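You operate a simulated robot arm through the tools that you are given. There is no shell and no other tool. Be economical: measure what you need, move in short steps, check, and stop when the job is done.

The job below is to be done with a simulated robot arm. You get a single attempt, and the scene is never put back.

JOB
Check the red gauge at 4 bar on the gauge checker and sort it: OK or REDO.
Fine: plug it into the test port, TEST lever fully open and left so, wind the black knob till the square gauge shows 4, wind right back, then stand it on OK if the two read the same, else on REDO; leave the other gauges alone.

Only the result counts: the job must be done as asked and must still hold three seconds after the hand-in. Knocking over, shifting, dropping, spilling or breaking anything else fails it.

ROBOT AND FRAMES
A 7-joint arm with a two-finger parallel gripper, fixed in place. Base frame: the origin is at the foot of the arm, x ahead of it, y to its left, z up; the work surface is at about z = 0.858. Lengths are in m, angles in rad, forces in N, time in s.
With the tool pointing down near the work surface it reaches from about 0.3 to 0.7 m from the base axis. Its first joint turns from -1.152 to 1.152 rad. Payload 1.57 kg.
The TCP is the grasp point between the finger pads, 0.03 m short of the fingertips. In the tool frame z runs along the fingers and y along their closing line. The gripper opens to 0.11 m. The fingers are 0.024 m wide and 0.012 m thick; the gripper's body (0.048 by 0.112 m) begins 0.078 m behind the TCP.
Orientation is that of the tool frame in the base frame, as a unit quaternion [x, y, z, w]. With the fingers straight down and closing along the base's y, the tool's x points along the base's -x, its y along +y and its z along -z.

CONTROLS
- The arm moves only by the tool jog_arm. Its argument "targets" is one flat list of numbers, 7 for each row, row after row: the shift along the tool's x, y, z in units of 20 mm (1.0 is 20 mm), then the turn, a rotation vector about the tool's x, y, z in units of 8 degrees (1.0 is 8 degrees), then the finger opening in m, from 0 to 0.11. In form: [x, y, z, rx, ry, rz, jaw, x, y, z, rx, ry, rz, jaw, ...]. A call has 1 to 8 rows; each row shifts and turns the commanded pose from where the row before left it, along the tool's axes as they then stand. A call with a number of a shift or a turn outside -1 to 1 is refused whole. Rows are played at 5 a second. More than 0.05 m and 0.15 rad between two rows, or a gripper value outside its range, and nothing of the call is played. A pose out of reach is approached as far as the arm can. The call stops where the force on the tool passes 40 N (or 10 N more than at its start, if that is more) or the arm is blocked; 0.2 s more then pass. The fingers move at their own pace (about 0.108 m/s each) and stop on an object; they squeeze with about 41 N. The grip force told is the motor's: it shows also when the fingers shut on nothing. Time passes only in rows, and 0.2 s behind the last, so rows that do not move let the fingers close. The reply holds the time, the measured pose of the TCP, the force on the tool along the base axes, the opening and the grip force, in the units named above and with some noise, and new pictures: "pictures" is both (left out), scene, wrist or none.
- Cameras (640 x 400 px; columns grow to the right, rows downward): "scene" is fixed at [0.1702, -0.3981, 1.3958]; the picture's right is [0.72, -0.70, 0.00], its down [-0.45, -0.47, -0.76] and it looks along [0.53, 0.54, -0.65] (base axes); focal length 214 px, centre (320, 200). "wrist" rides on the gripper at [0.07, 0.016, -0.141] in the tool frame; the picture's right is [-0.23, 0.97, 0.00], its down [-0.86, -0.20, -0.48] and it looks along [-0.47, -0.11, 0.88] (tool axes); focal length 222 px, centre (320, 200).
- probe_pixels(camera, pixels): for up to 12 pixels [column, row] of the newest picture of that camera ("zoom" is the newest enlarged one), the place [x, y, z] in the base frame of the surface seen there, good to about 0.002 m. The clock stands still meanwhile.
- zoom(camera, box): a new picture of the part [left, top, right, bottom] of that camera's present view, enlarged. The clock stands still meanwhile.
- job_done(): hands the job in; it is judged then, once.

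Go step by step. Measure first, check grasps and placings, and put right what went wrong. The budget is 80 turns and 200 pictures, counting those below and the enlarged ones. Unless the task says otherwise, let go and move clear before handing in, and close with one line.

The tools are called after ">>>" as name(argument=value, ...) on one line, values as JSON. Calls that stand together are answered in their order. jog_arm: Moves the arm, as the interface text tells. Its arguments: {"type":"object","properties":{"targets":{"type":"array"},"pictures":{"type":"string","enum":["both","scene","wrist","none"]}},"required":["targets"]} The other tools are called the same way: probe_pixels (camera, pixels) gives the place of the surface under pixels of a picture; zoom (camera, box) takes an enlarged picture of a part of a camera's view; job_done () hands the job in.

At the start:

```text
clock: 0.0
ee_pos: [0.3582, 0.02, 1.2794]
tool_rot: [0.0, 1.0, 0.0, 0.001]
ft_force: [0.1, -0.3, 0.0]
width: 0.1099
gripper_force: 0.1
```

scene: 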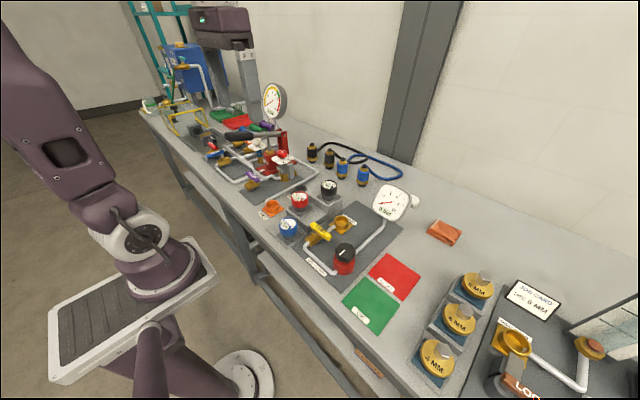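
wrist: 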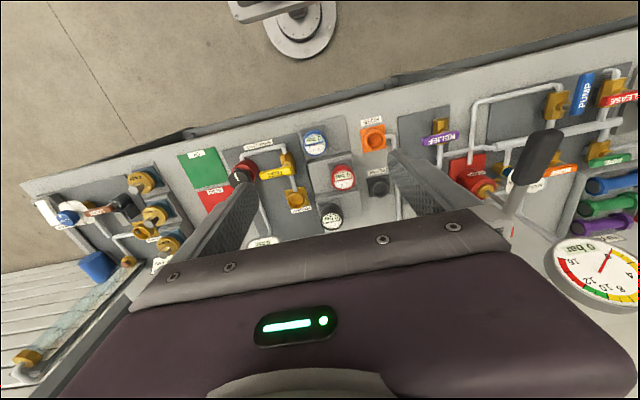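

The scene shows the checker with a yellow lever near (320,232), port near (343,224), knob near (345,257), the square gauge dial at (390,202), and the red gauge at (299,201). I'll zoom in on it.

>>> zoom(camera="scene", box=[250, 170, 430, 340])

>>> zoom(camera="wrist", box=[170, 110, 430, 260])

>>> probe_pixels(camera="scene", pixels=[[299, 200], [300, 208], [343, 221], [320, 232], [312, 228], [345, 250], [345, 266], [390, 202], [372, 305], [394, 275], [288, 225], [329, 186]])

```text
2.35 times, centred on (340, 255) of scene
```

zoom: 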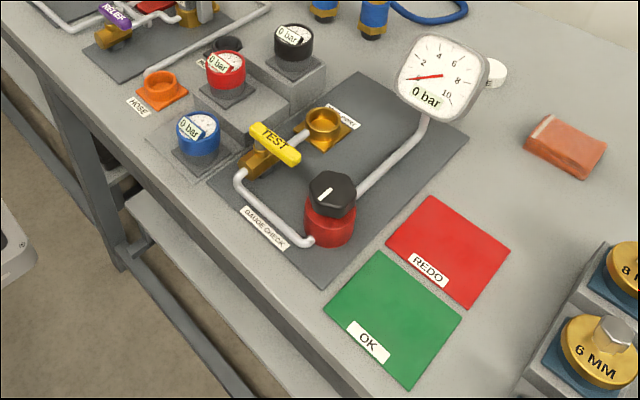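

```text
2.46 times, centred on (300, 185) of wrist
```

zoom: 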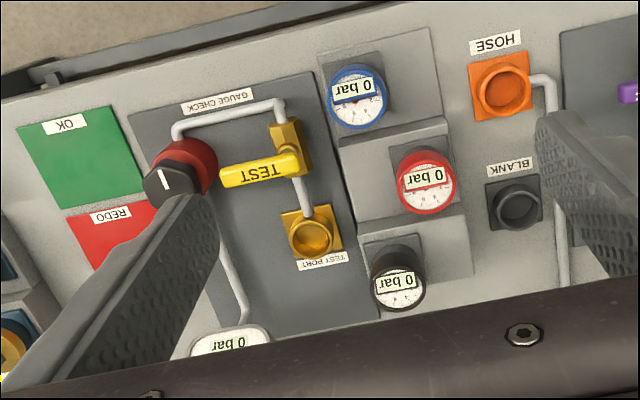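

```text
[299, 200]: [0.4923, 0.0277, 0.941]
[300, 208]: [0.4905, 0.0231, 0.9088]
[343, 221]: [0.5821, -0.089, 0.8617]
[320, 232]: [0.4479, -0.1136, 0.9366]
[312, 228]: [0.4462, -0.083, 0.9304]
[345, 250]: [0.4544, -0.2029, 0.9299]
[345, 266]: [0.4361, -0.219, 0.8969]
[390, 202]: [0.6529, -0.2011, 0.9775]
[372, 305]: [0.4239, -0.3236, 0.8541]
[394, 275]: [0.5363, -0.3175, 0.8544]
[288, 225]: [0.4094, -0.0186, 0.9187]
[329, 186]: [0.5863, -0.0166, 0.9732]
```

The zoom shows the valve, its lever lying across the pipe, and the red gauge on its stepped rack. I'll probe finer details.

>>> probe_pixels(camera="zoom", pixels=[[425, 185], [400, 180], [452, 185], [425, 210], [312, 235], [287, 210], [340, 250], [285, 135], [228, 177], [295, 165], [165, 180], [365, 205]])

>>> zoom(camera="scene", box=[275, 175, 365, 285])

```text
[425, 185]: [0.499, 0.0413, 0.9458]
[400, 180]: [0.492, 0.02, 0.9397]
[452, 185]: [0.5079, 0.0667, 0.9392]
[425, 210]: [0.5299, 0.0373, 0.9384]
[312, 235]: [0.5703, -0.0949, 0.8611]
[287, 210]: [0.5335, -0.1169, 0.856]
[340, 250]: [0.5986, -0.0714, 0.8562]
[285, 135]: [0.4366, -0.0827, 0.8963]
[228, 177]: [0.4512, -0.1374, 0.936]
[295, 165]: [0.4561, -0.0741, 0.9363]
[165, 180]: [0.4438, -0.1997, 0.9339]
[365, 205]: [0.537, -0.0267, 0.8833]
```

```text
3.64 times, centred on (320, 230) of scene
```

zoom: 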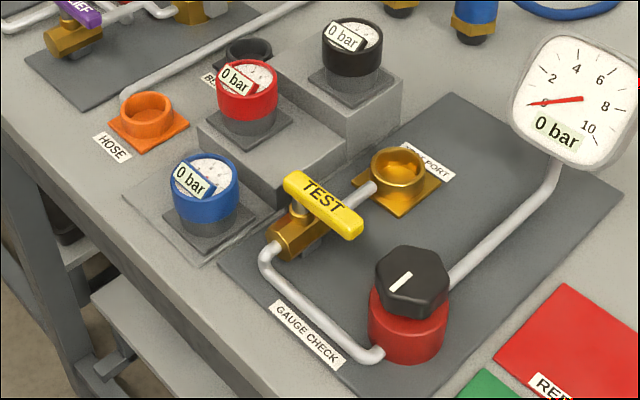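

The red gauge is centred near (0.51, 0.043) with its top at about z 0.945, and the port cup is near (0.572, -0.09). I'll move above the red gauge.

>>> jog_arm(targets=[-0.95, 0.14, 1, 0, 0, 0, 0.09, -0.95, 0.14, 1, 0, 0, 0, 0.09, -0.95, 0.14, 1, 0, 0, 0, 0.09, -0.95, 0.14, 1, 0, 0, 0, 0.09, -0.95, 0.14, 1, 0, 0, 0, 0.09, -0.95, 0.14, 1, 0, 0, 0, 0.09, -0.95, 0.14, 1, 0, 0, 0, 0.09, -0.95, 0.14, 1, 0, 0, 0, 0.09], pictures="none")

>>> jog_arm(targets=[0, 0, 1, 0, 0, 0, 0.09, 0, 0, 1, 0, 0, 0, 0.09, 0, 0, 0.5, 0, 0, 0, 0.09, 0, 0, 0, 0, 0, 0, 0.09])

```text
clock: 1.8
ee_pos: [0.5106, 0.043, 1.1176]
tool_rot: [0.0, 1.0, 0.0, 0.0]
ft_force: [0.3, -0.1, 0.1]
width: 0.09
gripper_force: 0.0
```

```text
clock: 2.8
ee_pos: [0.5112, 0.0435, 1.0686]
tool_rot: [-0.001, 1.0, 0.0, -0.001]
ft_force: [0.0, 0.5, -0.2]
width: 0.0902
gripper_force: 0.0
```

scene: 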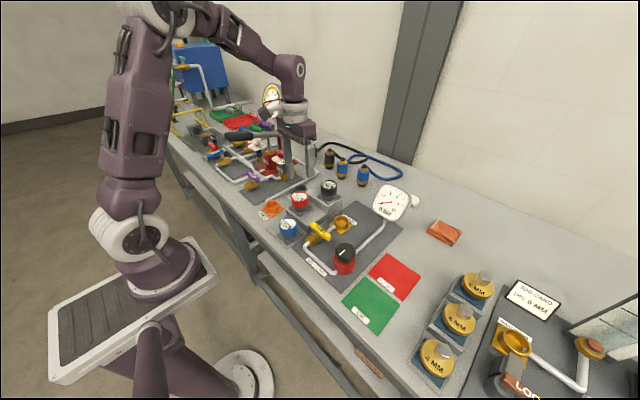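
wrist: 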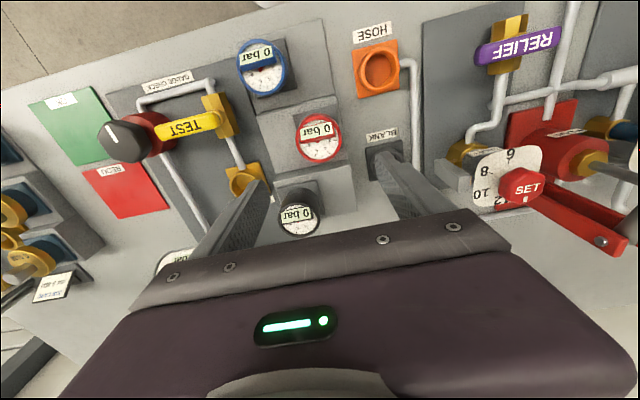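

The wrist view shows the red gauge at (319,138) between the two fingers. I'll enlarge it and probe the gauge rim, pad, port and lever.

>>> zoom(camera="wrist", box=[130, 30, 410, 220])

>>> probe_pixels(camera="wrist", pixels=[[301, 138], [339, 138], [319, 119], [319, 158], [245, 168], [235, 182], [258, 172], [245, 183], [347, 145], [165, 128], [222, 122], [218, 105]])

```text
2.11 times, centred on (270, 125) of wrist
```

zoom: 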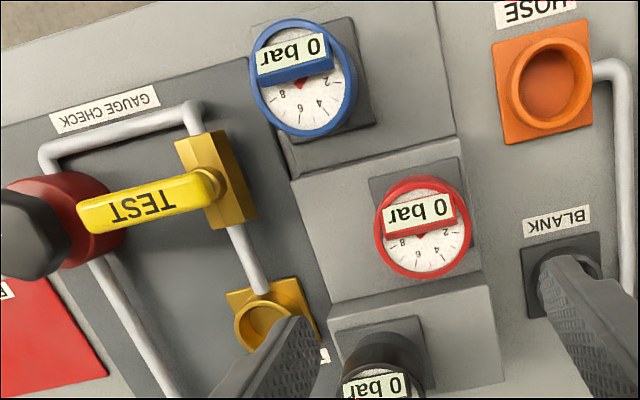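

```text
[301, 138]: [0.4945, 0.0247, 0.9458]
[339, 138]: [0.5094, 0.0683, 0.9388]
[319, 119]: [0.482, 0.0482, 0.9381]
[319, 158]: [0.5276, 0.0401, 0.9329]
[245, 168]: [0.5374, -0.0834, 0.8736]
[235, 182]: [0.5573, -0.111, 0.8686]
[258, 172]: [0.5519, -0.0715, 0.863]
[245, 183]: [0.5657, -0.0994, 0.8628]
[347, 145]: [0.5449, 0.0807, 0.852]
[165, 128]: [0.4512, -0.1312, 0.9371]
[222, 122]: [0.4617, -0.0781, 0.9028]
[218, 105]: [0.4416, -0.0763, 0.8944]
```

The gauge centre works out at about (0.506, 0.045) with a radius near 0.023. I'll go down to z ≈ 0.927 and close the fingers.

>>> jog_arm(targets=[0.25, 0.08, 1, 0, 0, 0, 0.09, 0, 0, 1, 0, 0, 0, 0.09, 0, 0, 1, 0, 0, 0, 0.09, 0, 0, 1, 0, 0, 0, 0.09, 0, 0, 1, 0, 0, 0, 0.09, 0, 0, 1, 0, 0, 0, 0.09, 0, 0, 1, 0, 0, 0, 0.09, 0, 0, 0, 0, 0, 0, 0.09])

>>> zoom(camera="scene", box=[260, 160, 380, 260])

```text
clock: 4.6
ee_pos: [0.5069, 0.0437, 0.9285]
tool_rot: [0.001, 1.0, 0.0, 0.0]
ft_force: [0.1, 0.1, 0.6]
width: 0.0902
gripper_force: 0.1
```

scene: 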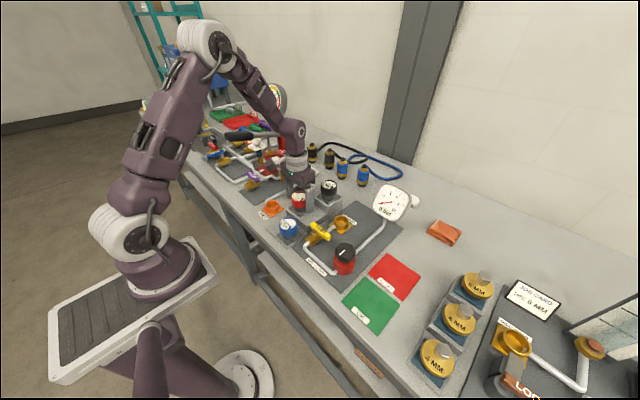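
wrist: 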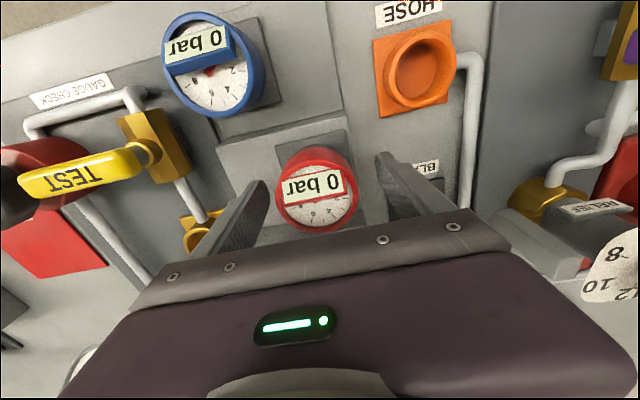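

```text
4.00 times, centred on (320, 210) of scene
```

zoom: 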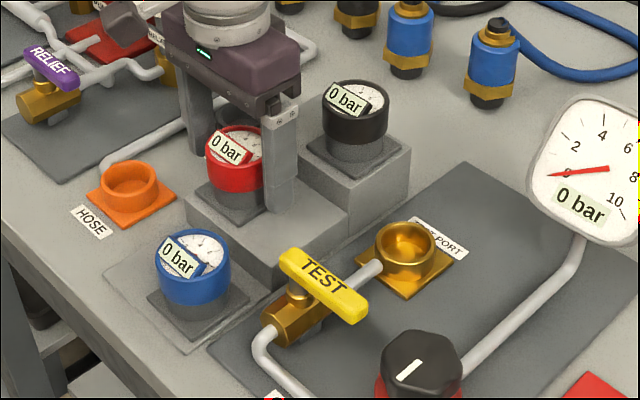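

The fingers straddle the red gauge at wrist pixel (317,190), so I'll close and then lift a little.

>>> jog_arm(targets=[0, 0, 0, 0, 0, 0, 0.03, 0, 0, 0, 0, 0, 0, 0.03, 0, 0, 0, 0, 0, 0, 0.03], pictures="none")

>>> jog_arm(targets=[0, 0, -0.5, 0, 0, 0, 0.03, 0, 0, -0.5, 0, 0, 0, 0.03, 0, 0, -1, 0, 0, 0, 0.03, 0, 0, -1, 0, 0, 0, 0.03, 0, 0, 0, 0, 0, 0, 0.03])

>>> zoom(camera="scene", box=[260, 140, 380, 260])

```text
clock: 5.4
ee_pos: [0.5066, 0.0441, 0.929]
tool_rot: [0.0, 1.0, 0.0, 0.001]
ft_force: [-0.1, -8.2, -0.2]
width: 0.0561
gripper_force: 40.7
```

```text
clock: 6.6
ee_pos: [0.5067, 0.0449, 0.9891]
tool_rot: [-0.001, 1.0, 0.0, 0.0]
ft_force: [-0.4, 0.4, -1.6]
width: 0.0563
gripper_force: 40.7
```

scene: 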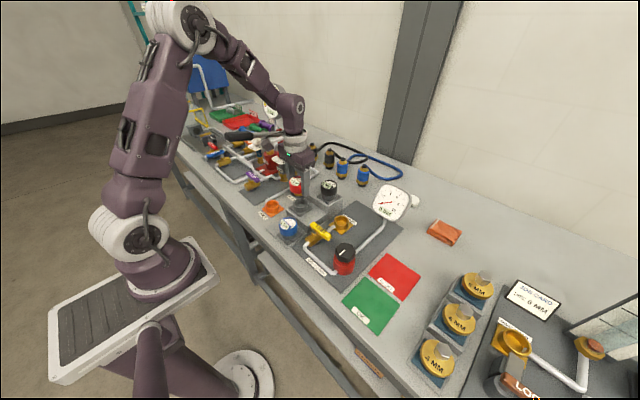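
wrist: 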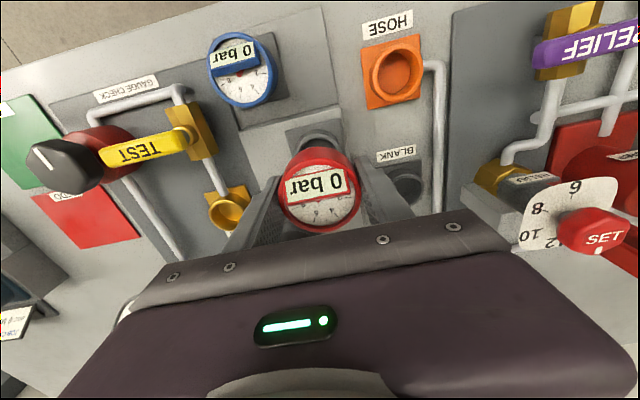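

```text
3.33 times, centred on (320, 200) of scene
```

zoom: 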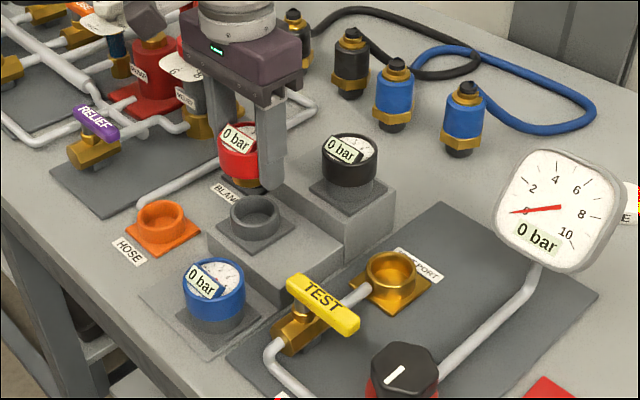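

The gauge is out of its socket, whose cup shows at zoom (255,215). Comparing its rim with the port rim (391,270) will give the insertion height.

>>> probe_pixels(camera="zoom", pixels=[[232, 213], [278, 213], [255, 198], [255, 226], [368, 271], [415, 271], [391, 254], [391, 286], [290, 245], [440, 290], [370, 300], [255, 215]])

>>> probe_pixels(camera="wrist", pixels=[[207, 200], [249, 190], [227, 193], [230, 228], [210, 215], [228, 215], [235, 229], [248, 197], [205, 192], [232, 188]])

>>> zoom(camera="wrist", box=[180, 110, 360, 240])

```text
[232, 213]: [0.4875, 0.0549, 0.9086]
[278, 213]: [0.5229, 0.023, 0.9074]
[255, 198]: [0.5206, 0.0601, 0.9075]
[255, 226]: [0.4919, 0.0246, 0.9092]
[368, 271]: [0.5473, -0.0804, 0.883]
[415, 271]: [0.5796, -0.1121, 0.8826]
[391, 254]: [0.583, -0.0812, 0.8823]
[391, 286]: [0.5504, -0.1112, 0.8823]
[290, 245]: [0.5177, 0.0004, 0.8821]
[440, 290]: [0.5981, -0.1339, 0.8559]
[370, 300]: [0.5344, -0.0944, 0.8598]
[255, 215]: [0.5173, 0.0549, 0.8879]
```

```text
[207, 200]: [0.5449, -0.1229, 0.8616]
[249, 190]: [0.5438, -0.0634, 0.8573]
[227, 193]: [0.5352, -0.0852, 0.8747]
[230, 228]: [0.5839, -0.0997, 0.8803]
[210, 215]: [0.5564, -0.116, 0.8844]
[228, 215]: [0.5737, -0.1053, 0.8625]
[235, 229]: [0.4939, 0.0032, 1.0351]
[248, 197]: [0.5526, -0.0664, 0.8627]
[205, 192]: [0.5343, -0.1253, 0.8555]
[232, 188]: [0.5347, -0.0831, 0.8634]
```

```text
3.08 times, centred on (270, 175) of wrist
```

zoom: 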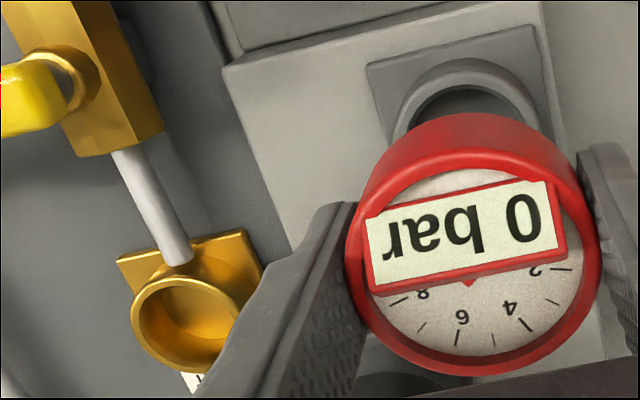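

Seat rim centre is (0.506,0.041,0.908) and the port rim is (0.565,-0.096,0.8825), both by the scene camera. I'll raise and move over to above the port, then refine.

>>> probe_pixels(camera="zoom", pixels=[[134, 320], [155, 286], [187, 278], [236, 310], [150, 357], [185, 370], [215, 286], [397, 128], [462, 63], [535, 110]])

>>> jog_arm(targets=[0, 0, -1, 0, 0, 0, 0.03, -0.43, -1, 0, 0, 0, 0, 0.03, -0.43, -1, 0, 0, 0, 0, 0.03, -0.43, -1, 0, 0, 0, 0, 0.03, -0.43, -1, 0, 0, 0, 0, 0.03, -0.43, -1, 0, 0, 0, 0, 0.03, -0.43, -1, 0, 0, 0, 0, 0.03, -0.42, -0.89, 0, 0, 0, 0, 0.03], pictures="none")

>>> jog_arm(targets=[0, 0, 1, 0, 0, 0, 0.03, 0, 0, 1, 0, 0, 0, 0.03, 0, 0, 0.7, 0, 0, 0, 0.03, 0, 0, 0, 0, 0, 0, 0.03])

>>> zoom(camera="scene", box=[280, 160, 400, 260])

```text
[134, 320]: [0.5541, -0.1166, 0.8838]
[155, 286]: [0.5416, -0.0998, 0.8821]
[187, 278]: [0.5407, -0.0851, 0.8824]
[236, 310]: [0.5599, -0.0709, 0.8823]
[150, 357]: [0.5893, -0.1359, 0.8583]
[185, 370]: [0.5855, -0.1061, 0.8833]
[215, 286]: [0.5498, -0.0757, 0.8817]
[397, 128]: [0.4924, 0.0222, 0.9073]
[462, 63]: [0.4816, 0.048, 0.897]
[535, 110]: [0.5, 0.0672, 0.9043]
```

```text
clock: 8.4
ee_pos: [0.5663, -0.0917, 1.0088]
tool_rot: [-0.001, 1.0, 0.0, 0.0]
ft_force: [-0.8, 0.8, -1.5]
width: 0.056
gripper_force: 41.1
```

```text
clock: 9.4
ee_pos: [0.5667, -0.0936, 0.9548]
tool_rot: [0.0, 1.0, 0.0, -0.001]
ft_force: [-0.3, -1.1, -1.6]
width: 0.0562
gripper_force: 41.1
```

scene: 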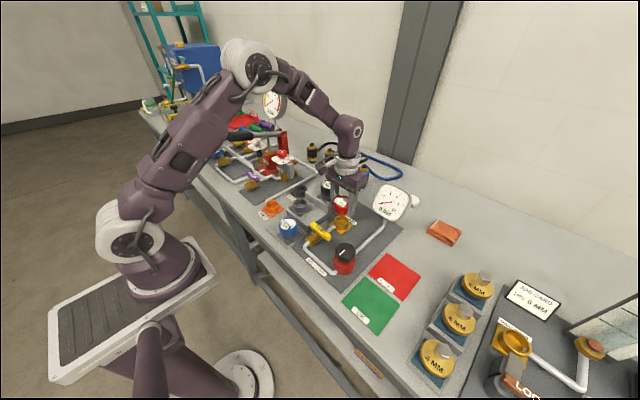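
wrist: 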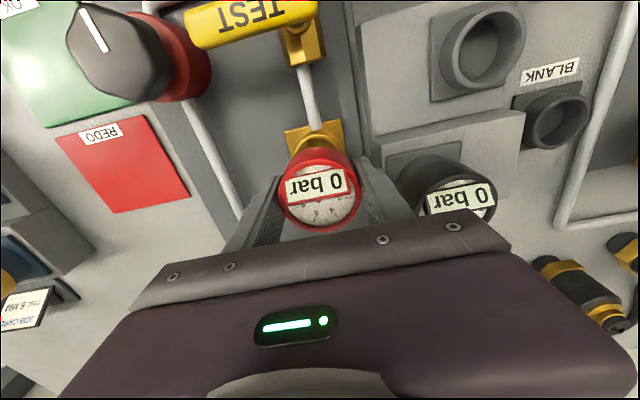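

```text
4.00 times, centred on (340, 210) of scene
```

zoom: 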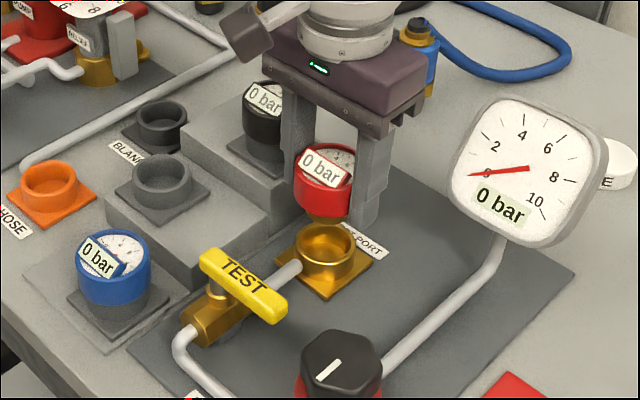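

The gauge hangs right above the port cup (zoom 326,220), in line within a few mm. I'll lower it in small steps to z ≈ 0.903, watching the force.

>>> jog_arm(targets=[0.04, 0, 0.6, 0, 0, 0, 0.03, 0, 0, 0.5, 0, 0, 0, 0.03, 0, 0, 0.4, 0, 0, 0, 0.03, 0, 0, 0.4, 0, 0, 0, 0.03, 0, 0, 0.4, 0, 0, 0, 0.03, 0, 0, 0.3, 0, 0, 0, 0.03, 0, 0, 0, 0, 0, 0, 0.03])

>>> zoom(camera="scene", box=[280, 160, 400, 260])

```text
clock: 11.0
ee_pos: [0.5648, -0.0947, 0.9023]
tool_rot: [-0.001, 1.0, 0.0, 0.0]
ft_force: [0.7, -6.5, 2.4]
width: 0.0559
gripper_force: 41.1
```

scene: 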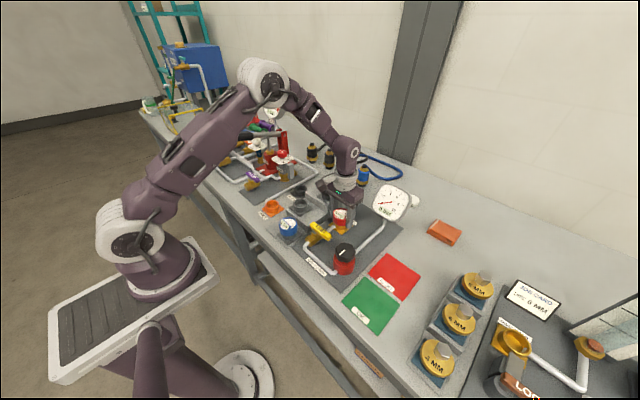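
wrist: 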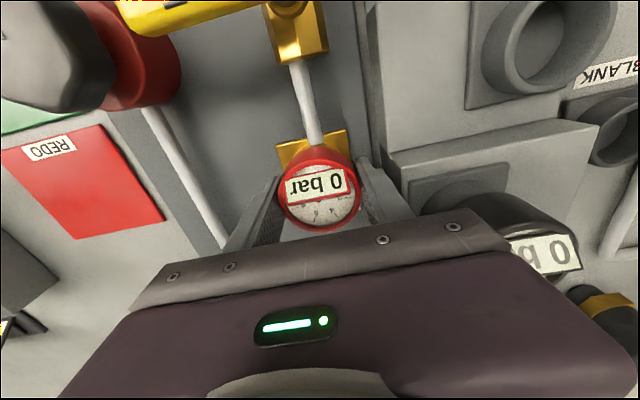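

```text
4.00 times, centred on (340, 210) of scene
```

zoom: 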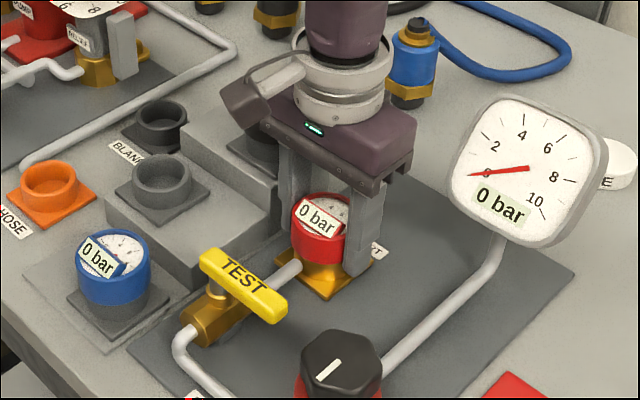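

The gauge sits fully in the port, at the expected z of 0.902. I'll release with a small opening and lift clear.

>>> jog_arm(targets=[0, 0, 0, 0, 0, 0, 0.068, 0, 0, 0, 0, 0, 0, 0.068, 0, 0, -0.5, 0, 0, 0, 0.068, 0, 0, -1, 0, 0, 0, 0.068, 0, 0, -1, 0, 0, 0, 0.068, 0, 0, -1, 0, 0, 0, 0.068, 0, 0, -1, 0, 0, 0, 0.068, 0, 0, -1, 0, 0, 0, 0.068])

>>> zoom(camera="scene", box=[280, 160, 400, 260])

>>> zoom(camera="wrist", box=[100, 0, 400, 200])

```text
clock: 12.8
ee_pos: [0.5649, -0.0936, 1.0136]
tool_rot: [0.0, 1.0, 0.0, -0.001]
ft_force: [0.7, 0.8, 0.1]
width: 0.0679
gripper_force: 0.0
```

scene: 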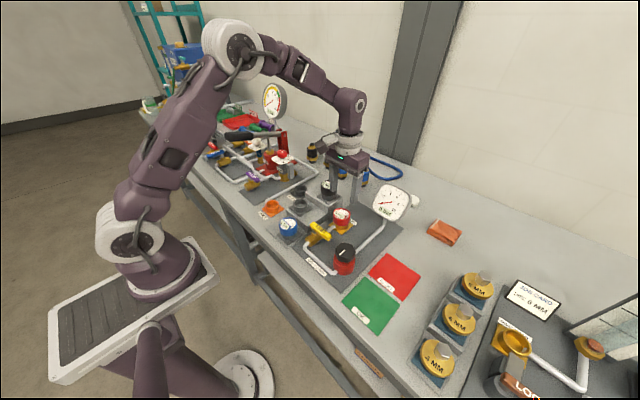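
wrist: 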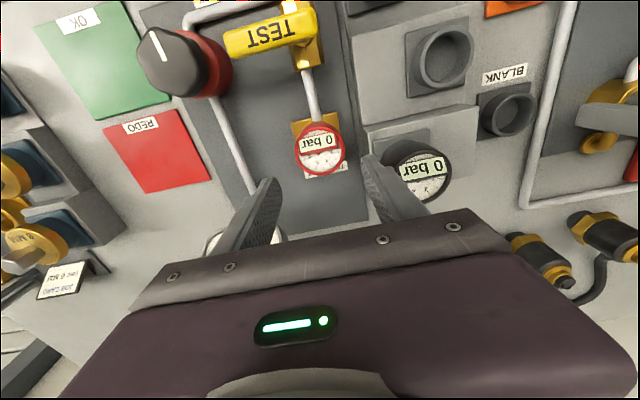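

```text
4.00 times, centred on (340, 210) of scene
```

zoom: 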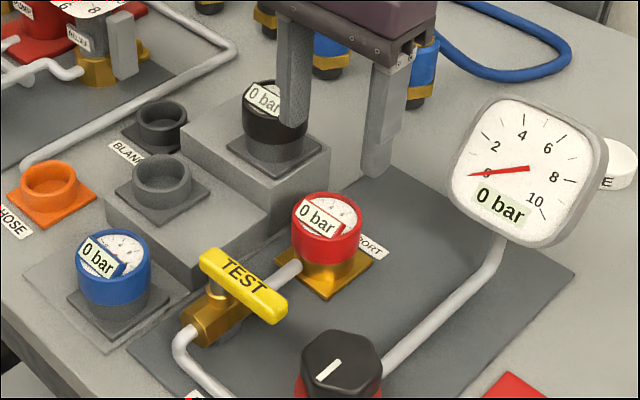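

```text
2.00 times, centred on (250, 100) of wrist
```

zoom: 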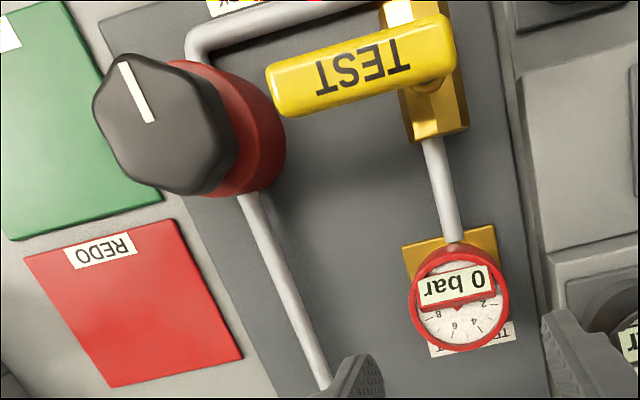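

The red gauge is in and released at (320,148). Now the lever, with its pivot near (0.448,-0.078) and tip near y -0.14: I'll close the fingers and go behind it on the robot side, to push it toward +x along the pipe.

>>> jog_arm(targets=[1, -0.2, 0, 0, 0, 0, 0, 1, -0.2, 0, 0, 0, 0, 0, 1, -0.2, 0, 0, 0, 0, 0, 1, -0.2, 0, 0, 0, 0, 0, 1, -0.2, 0, 0, 0, 0, 0, 1, -0.2, 0, 0, 0, 0, 0, 1, -0.2, 0, 0, 0, 0, 0, 0.85, 0, 0, 0, 0, 0, 0])

>>> zoom(camera="wrist", box=[200, 50, 500, 240])

>>> zoom(camera="scene", box=[280, 180, 380, 280])

```text
clock: 14.6
ee_pos: [0.4068, -0.1233, 1.0128]
tool_rot: [0.0, 1.0, 0.0, 0.0]
ft_force: [0.1, 0.9, -0.7]
width: 0.0
gripper_force: 21.2
```

scene: 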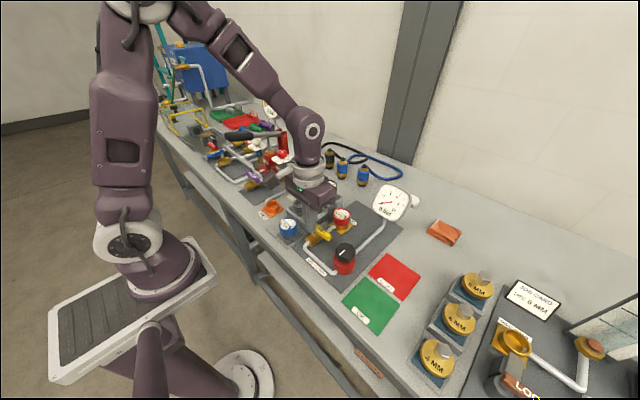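
wrist: 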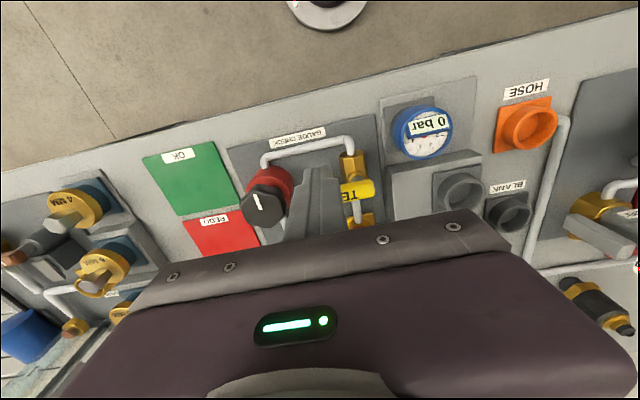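

```text
2.11 times, centred on (350, 145) of wrist
```

zoom: 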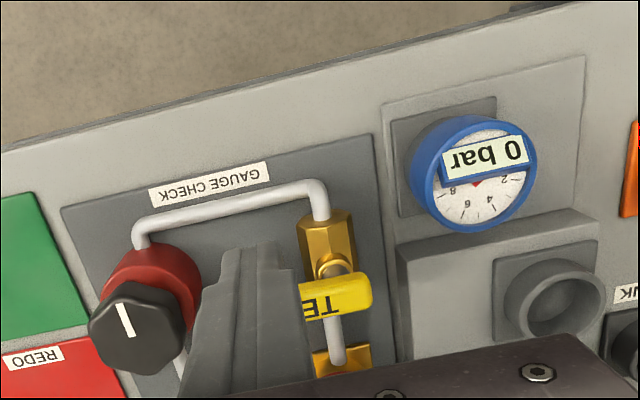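

```text
4.00 times, centred on (330, 230) of scene
```

zoom: 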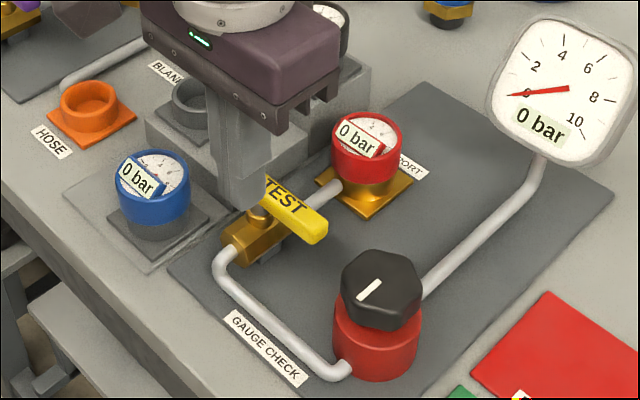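

The closed fingers are on the robot side of the lever, with the knob clear to the side. I'll lower to z ≈ 0.943 and push +x in small steps.

>>> jog_arm(targets=[0, 0, 1, 0, 0, 0, 0, 0, 0, 1, 0, 0, 0, 0, 0, 0, 1, 0, 0, 0, 0, 0, 0, 0.5, 0, 0, 0, 0, -0.5, 0, 0, 0, 0, 0, 0, -0.5, 0, 0, 0, 0, 0, 0, -0.5, 0, 0, 0, 0, 0, 0, 0, 0, 0, 0, 0, 0, 0])

>>> zoom(camera="scene", box=[280, 180, 380, 280])

```text
clock: 16.4
ee_pos: [0.4345, -0.1212, 0.9423]
tool_rot: [0.002, 1.0, 0.001, -0.006]
ft_force: [-33.5, -3.4, 5.1]
width: 0.0
gripper_force: 20.5
```

scene: 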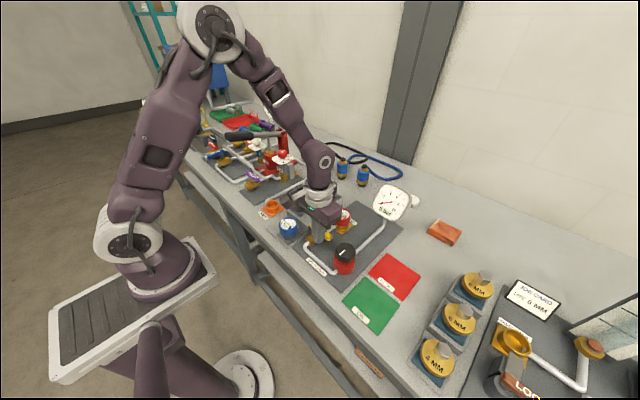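
wrist: 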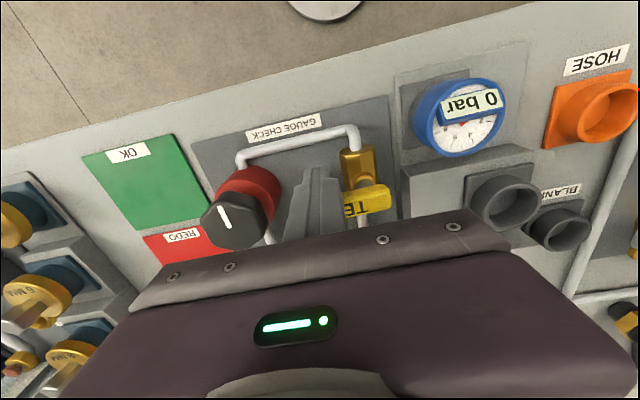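

```text
4.00 times, centred on (330, 230) of scene
```

zoom: 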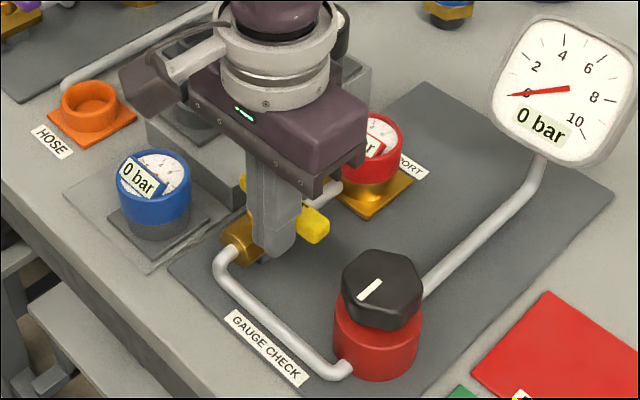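

The lever resists at x ≈ 0.4345 with -33 N, so it's at its stop in that direction. It must open the other way, toward the robot, so I'll back off, lift over and go down on its far side.

>>> jog_arm(targets=[1, 0, 0, 0, 0, 0, 0, 0, 0, -1, 0, 0, 0, 0, 0, 0, -1, 0, 0, 0, 0, -1, -0.1, -0.3, 0, 0, 0, 0, -1, 0, 0, 0, 0, 0, 0, -1, 0, 0, 0, 0, 0, 0, -0.8, 0, 0, 0, 0, 0, 0, 0, 0, 0, 0, 0, 0, 0])

>>> zoom(camera="wrist", box=[200, 50, 500, 240])

>>> zoom(camera="scene", box=[280, 180, 380, 280])

```text
clock: 18.2
ee_pos: [0.4938, -0.1237, 0.9887]
tool_rot: [0.0, 1.0, 0.001, 0.0]
ft_force: [-0.5, -0.5, 0.6]
width: 0.0
gripper_force: 20.9
```

scene: 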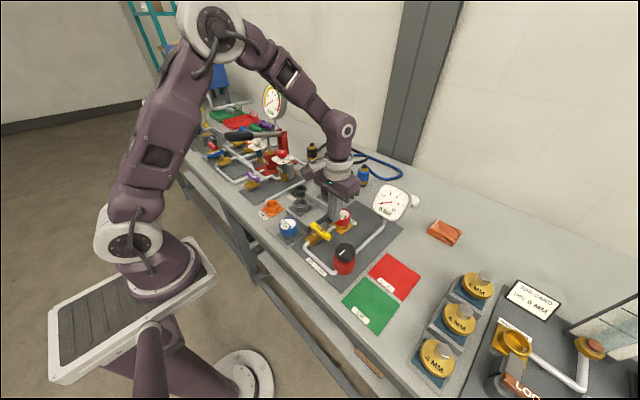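
wrist: 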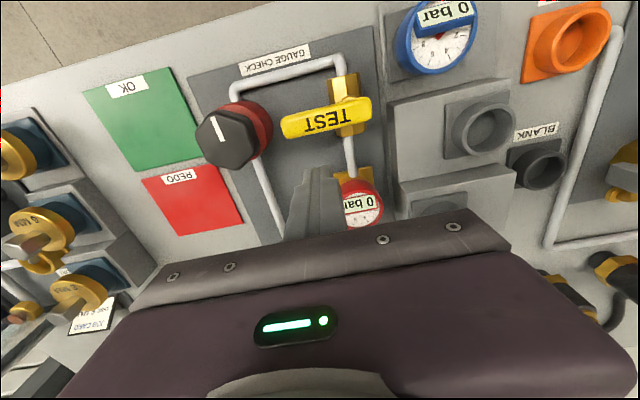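

```text
2.11 times, centred on (350, 145) of wrist
```

zoom: 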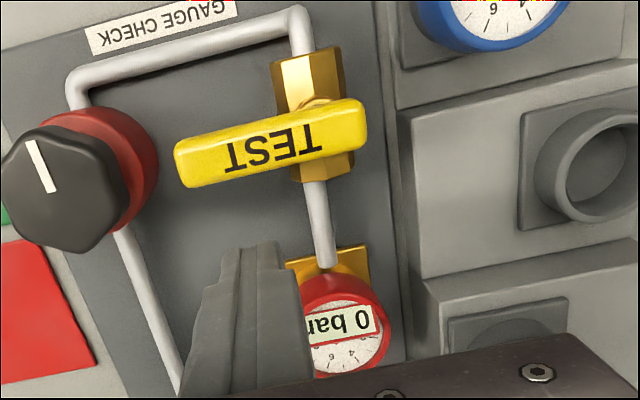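

```text
4.00 times, centred on (330, 230) of scene
```

zoom: 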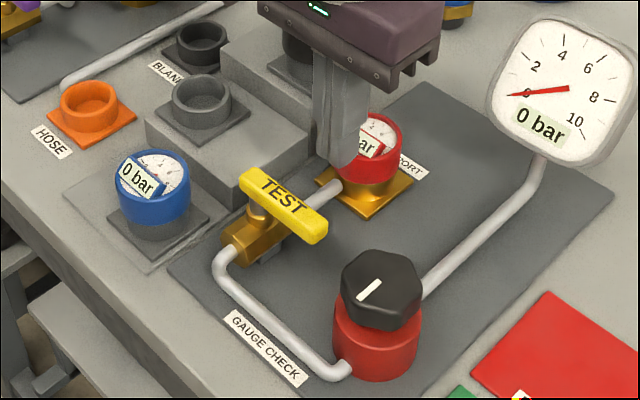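

The lever is still closed and the fingers are now on its far side, next to the gauge. I'll measure the lever ends and pivot before pushing.

>>> probe_pixels(camera="wrist", pixels=[[288, 128], [325, 118], [365, 108], [328, 110], [330, 130], [340, 80], [345, 131], [348, 98], [356, 130]])

>>> probe_pixels(camera="zoom", pixels=[[262, 208], [245, 180], [322, 230], [243, 255], [310, 170]])

```text
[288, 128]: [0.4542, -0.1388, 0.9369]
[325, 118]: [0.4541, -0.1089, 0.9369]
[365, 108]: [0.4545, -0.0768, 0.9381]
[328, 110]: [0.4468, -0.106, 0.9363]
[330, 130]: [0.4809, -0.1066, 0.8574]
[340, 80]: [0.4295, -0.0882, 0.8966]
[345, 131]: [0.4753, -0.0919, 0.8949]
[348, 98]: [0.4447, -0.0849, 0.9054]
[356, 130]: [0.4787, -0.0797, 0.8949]
```

```text
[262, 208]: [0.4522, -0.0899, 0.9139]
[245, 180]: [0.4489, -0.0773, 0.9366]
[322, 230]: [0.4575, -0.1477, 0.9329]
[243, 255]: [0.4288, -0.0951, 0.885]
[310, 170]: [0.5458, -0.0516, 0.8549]
```

The pivot is near (0.455,-0.088) and the handle runs out to y -0.145. I'll go down on the far side and push along an arc toward -x.

>>> jog_arm(targets=[0, -0.2, 1, 0, 0, 0, 0, 0, 0, 1, 0, 0, 0, 0, 0, 0, 0.3, 0, 0, 0, 0, 0.9, 0, 0, 0, 0, 0, 0, 0.5, -0.2, 0, 0, 0, 0, 0, 0.45, -0.16, 0, 0, 0, 0, 0, 0.6, 0.1, 0, 0, 0, 0, 0, 0.6, 0.16, 0, 0, 0, 0, 0])

>>> zoom(camera="scene", box=[280, 180, 380, 280])

```text
clock: 20.0
ee_pos: [0.4335, -0.1294, 0.9433]
tool_rot: [0.0, 1.0, 0.0, 0.0]
ft_force: [0.0, -0.5, 0.2]
width: 0.0
gripper_force: 21.4
```

scene: 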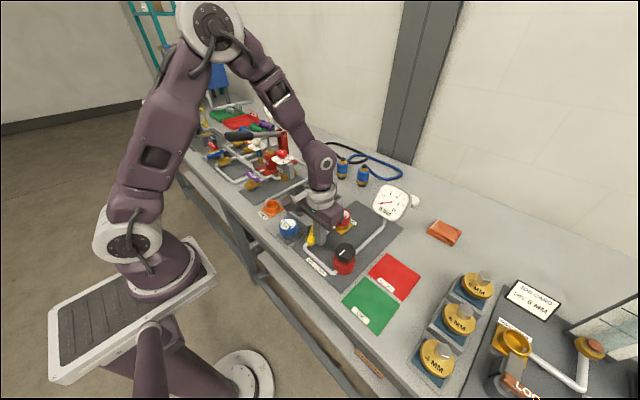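
wrist: 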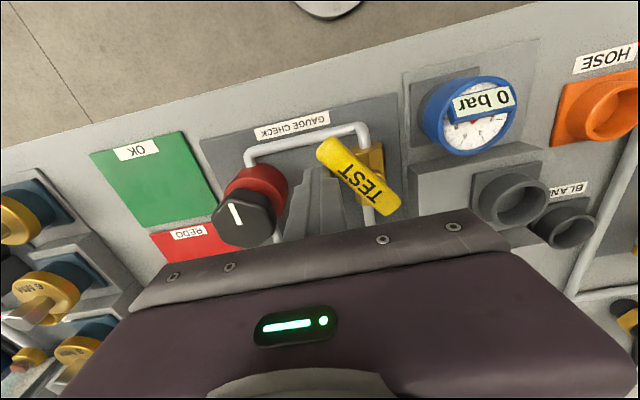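

```text
4.00 times, centred on (330, 230) of scene
```

zoom: 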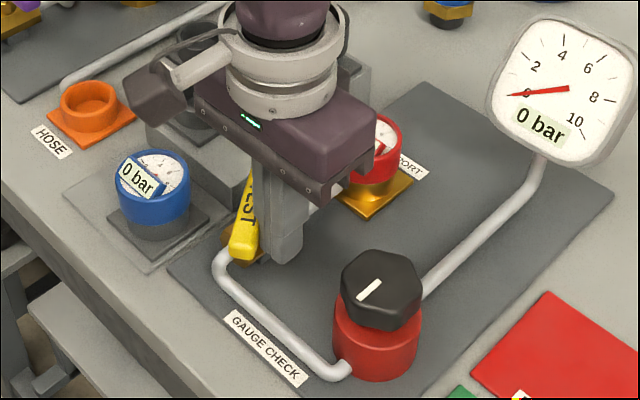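

The lever is turning freely and stands at about 60° (wrist 360,175). I'll continue the arc to (0.415,-0.105) and press on until it meets its stop.

>>> jog_arm(targets=[0.5, 0.4, 0, 0, 0, 0, 0, 0.45, 0.5, 0, 0, 0, 0, 0, 0, 0.3, 0, 0, 0, 0, 0, 0, 0.25, 0, 0, 0, 0, 0, 0, 0, 0, 0, 0, 0, 0])

>>> zoom(camera="wrist", box=[200, 50, 500, 240])

```text
clock: 21.3
ee_pos: [0.4146, -0.104, 0.9437]
tool_rot: [0.003, 1.0, -0.002, 0.0]
ft_force: [-1.1, -14.4, -4.4]
width: 0.0
gripper_force: 21.9
stopped in row 5: the force on the tool passed its limit (the readings are from after the stop); the commanded pose is now the measured one
```

scene: 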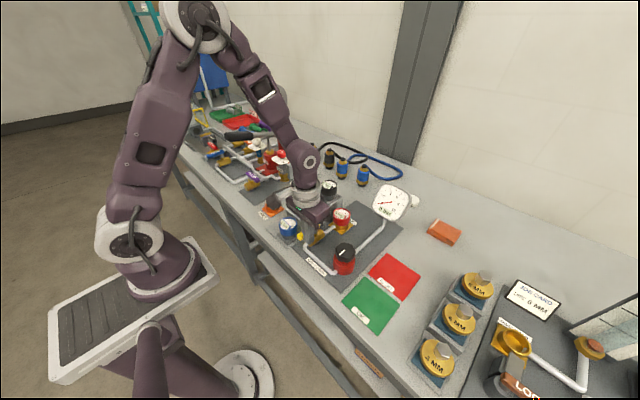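
wrist: 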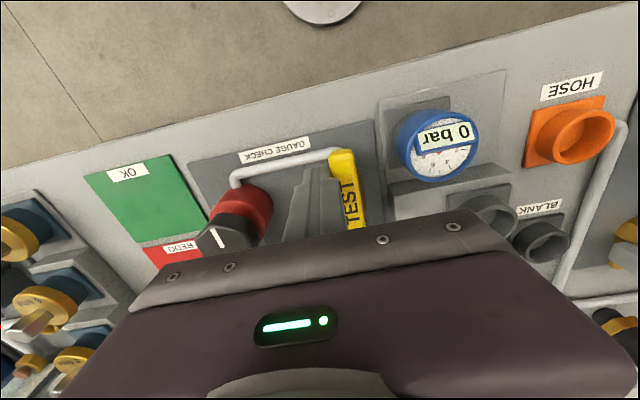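

```text
2.11 times, centred on (350, 145) of wrist
```

zoom: 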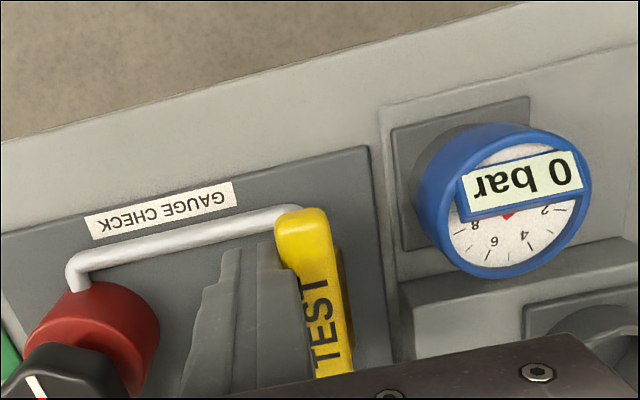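

The lever has met its stop and lies in line with the pipe (wrist 350,190). I'll back off, rise and move above the knob.

>>> jog_arm(targets=[0, -0.7, 0, 0, 0, 0, 0, 0, 0, -1, 0, 0, 0, 0, 0, 0, -1, 0, 0, 0, 0, 0, 0, -1, 0, 0, 0, 0, 0, -1, -1, 0, 0, 0, 0.09, -0.7, -1, -1, 0, 0, 0, 0.09, -0.9, -1, 0, 0, 0, 0, 0.09, 0, -1, 0, 0, 0, 0, 0.09])

>>> zoom(camera="wrist", box=[200, 30, 500, 220])

>>> zoom(camera="scene", box=[290, 170, 430, 290])

```text
clock: 23.1
ee_pos: [0.4449, -0.1976, 1.044]
tool_rot: [0.002, 1.0, -0.001, 0.001]
ft_force: [0.0, -0.6, 0.7]
width: 0.0899
gripper_force: 0.0
```

scene: 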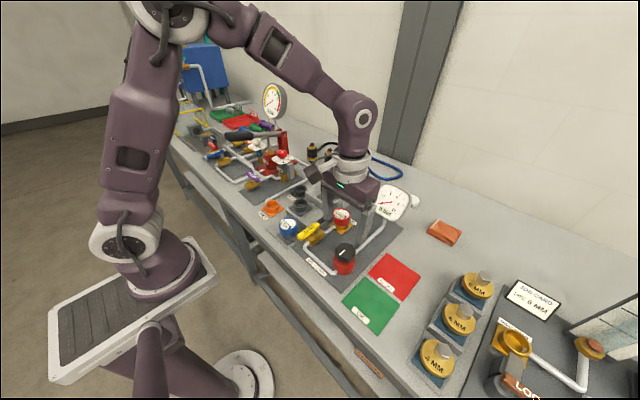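
wrist: 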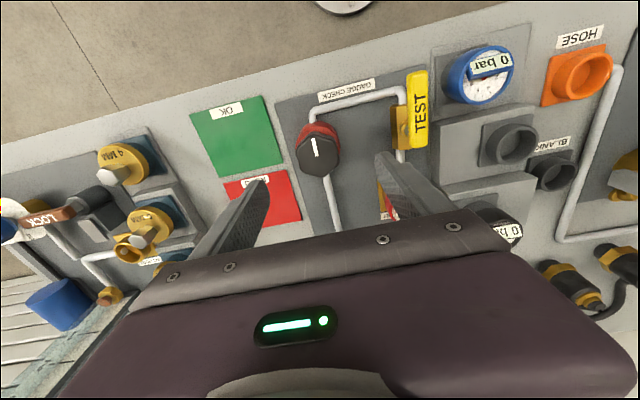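

```text
2.11 times, centred on (350, 125) of wrist
```

zoom: 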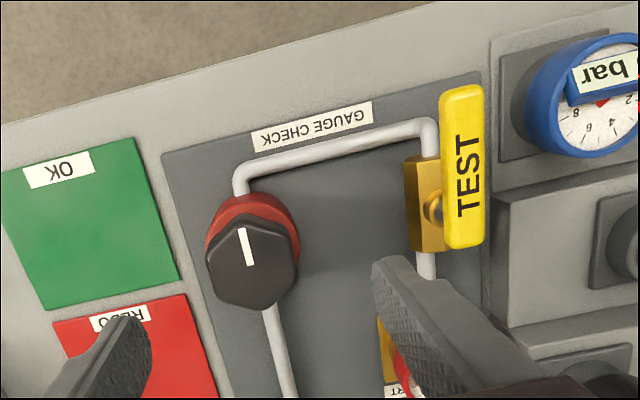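

```text
3.33 times, centred on (360, 230) of scene
```

zoom: 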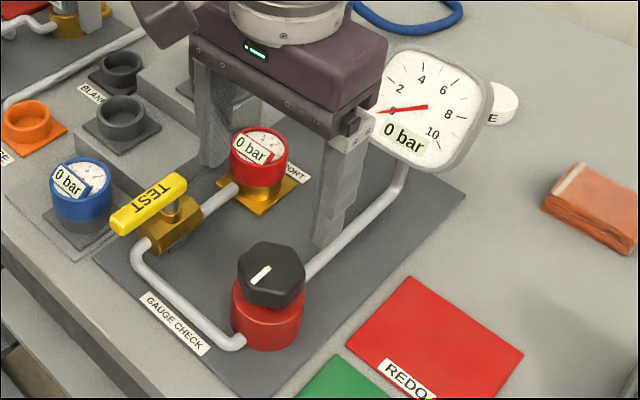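

The lever stands open and the knob is a hexagon at wrist zoom (253,260), flats left and right. I'll probe its outline.

>>> probe_pixels(camera="wrist", pixels=[[300, 148], [338, 150], [313, 130], [322, 172], [319, 150], [300, 160], [337, 162], [330, 135], [314, 147]])

>>> probe_pixels(camera="zoom", pixels=[[262, 275], [240, 270], [302, 272], [272, 246], [245, 250], [280, 300], [265, 325], [238, 292]])

```text
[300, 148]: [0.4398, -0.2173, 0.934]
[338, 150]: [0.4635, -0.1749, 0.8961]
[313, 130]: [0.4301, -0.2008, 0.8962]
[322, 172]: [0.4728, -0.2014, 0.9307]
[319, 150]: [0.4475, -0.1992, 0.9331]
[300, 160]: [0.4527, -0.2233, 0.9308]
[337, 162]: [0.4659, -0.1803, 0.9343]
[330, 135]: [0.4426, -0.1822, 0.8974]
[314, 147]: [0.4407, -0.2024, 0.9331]
```

```text
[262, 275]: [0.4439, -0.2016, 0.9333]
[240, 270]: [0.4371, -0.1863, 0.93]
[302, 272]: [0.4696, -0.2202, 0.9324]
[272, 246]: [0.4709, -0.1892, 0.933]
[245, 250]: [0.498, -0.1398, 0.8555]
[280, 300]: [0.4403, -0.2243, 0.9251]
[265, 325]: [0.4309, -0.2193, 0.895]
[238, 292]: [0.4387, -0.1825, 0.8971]
```

The knob's top is at z 0.933 and its centre near (0.450,-0.202). I need its hex orientation, so I'll zoom harder.

>>> zoom(camera="wrist", box=[280, 110, 360, 185])

>>> zoom(camera="scene", box=[320, 230, 370, 280])

```text
5.33 times, centred on (320, 148) of wrist
```

zoom: 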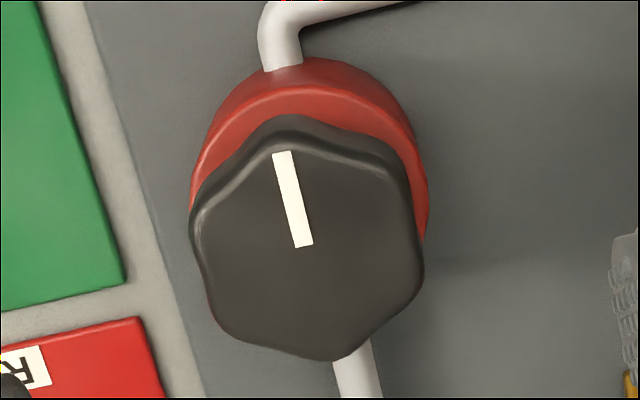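

```text
8.00 times, centred on (345, 255) of scene
```

zoom: 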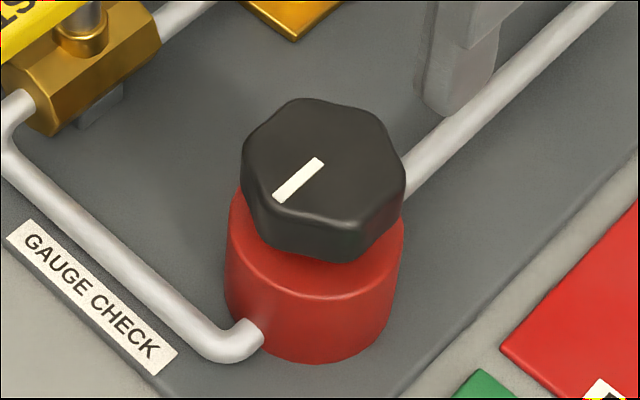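

The hexagon has a lobe along the pointer (toward -x) and flats facing ±y, ideal for the current grip. I'll get the centre from the zoomed top face.

>>> probe_pixels(camera="zoom", pixels=[[248, 145], [305, 103], [383, 118], [400, 178], [365, 228], [262, 210], [325, 165], [280, 195], [320, 162], [270, 240], [380, 255]])

```text
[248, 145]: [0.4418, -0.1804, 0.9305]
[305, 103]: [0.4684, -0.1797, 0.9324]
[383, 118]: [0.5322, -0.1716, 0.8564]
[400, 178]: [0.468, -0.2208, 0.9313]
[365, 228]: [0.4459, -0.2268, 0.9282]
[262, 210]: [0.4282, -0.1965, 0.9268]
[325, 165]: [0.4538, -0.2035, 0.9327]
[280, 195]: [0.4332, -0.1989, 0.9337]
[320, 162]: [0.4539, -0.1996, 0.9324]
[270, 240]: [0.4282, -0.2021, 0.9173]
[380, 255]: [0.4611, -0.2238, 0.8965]
```

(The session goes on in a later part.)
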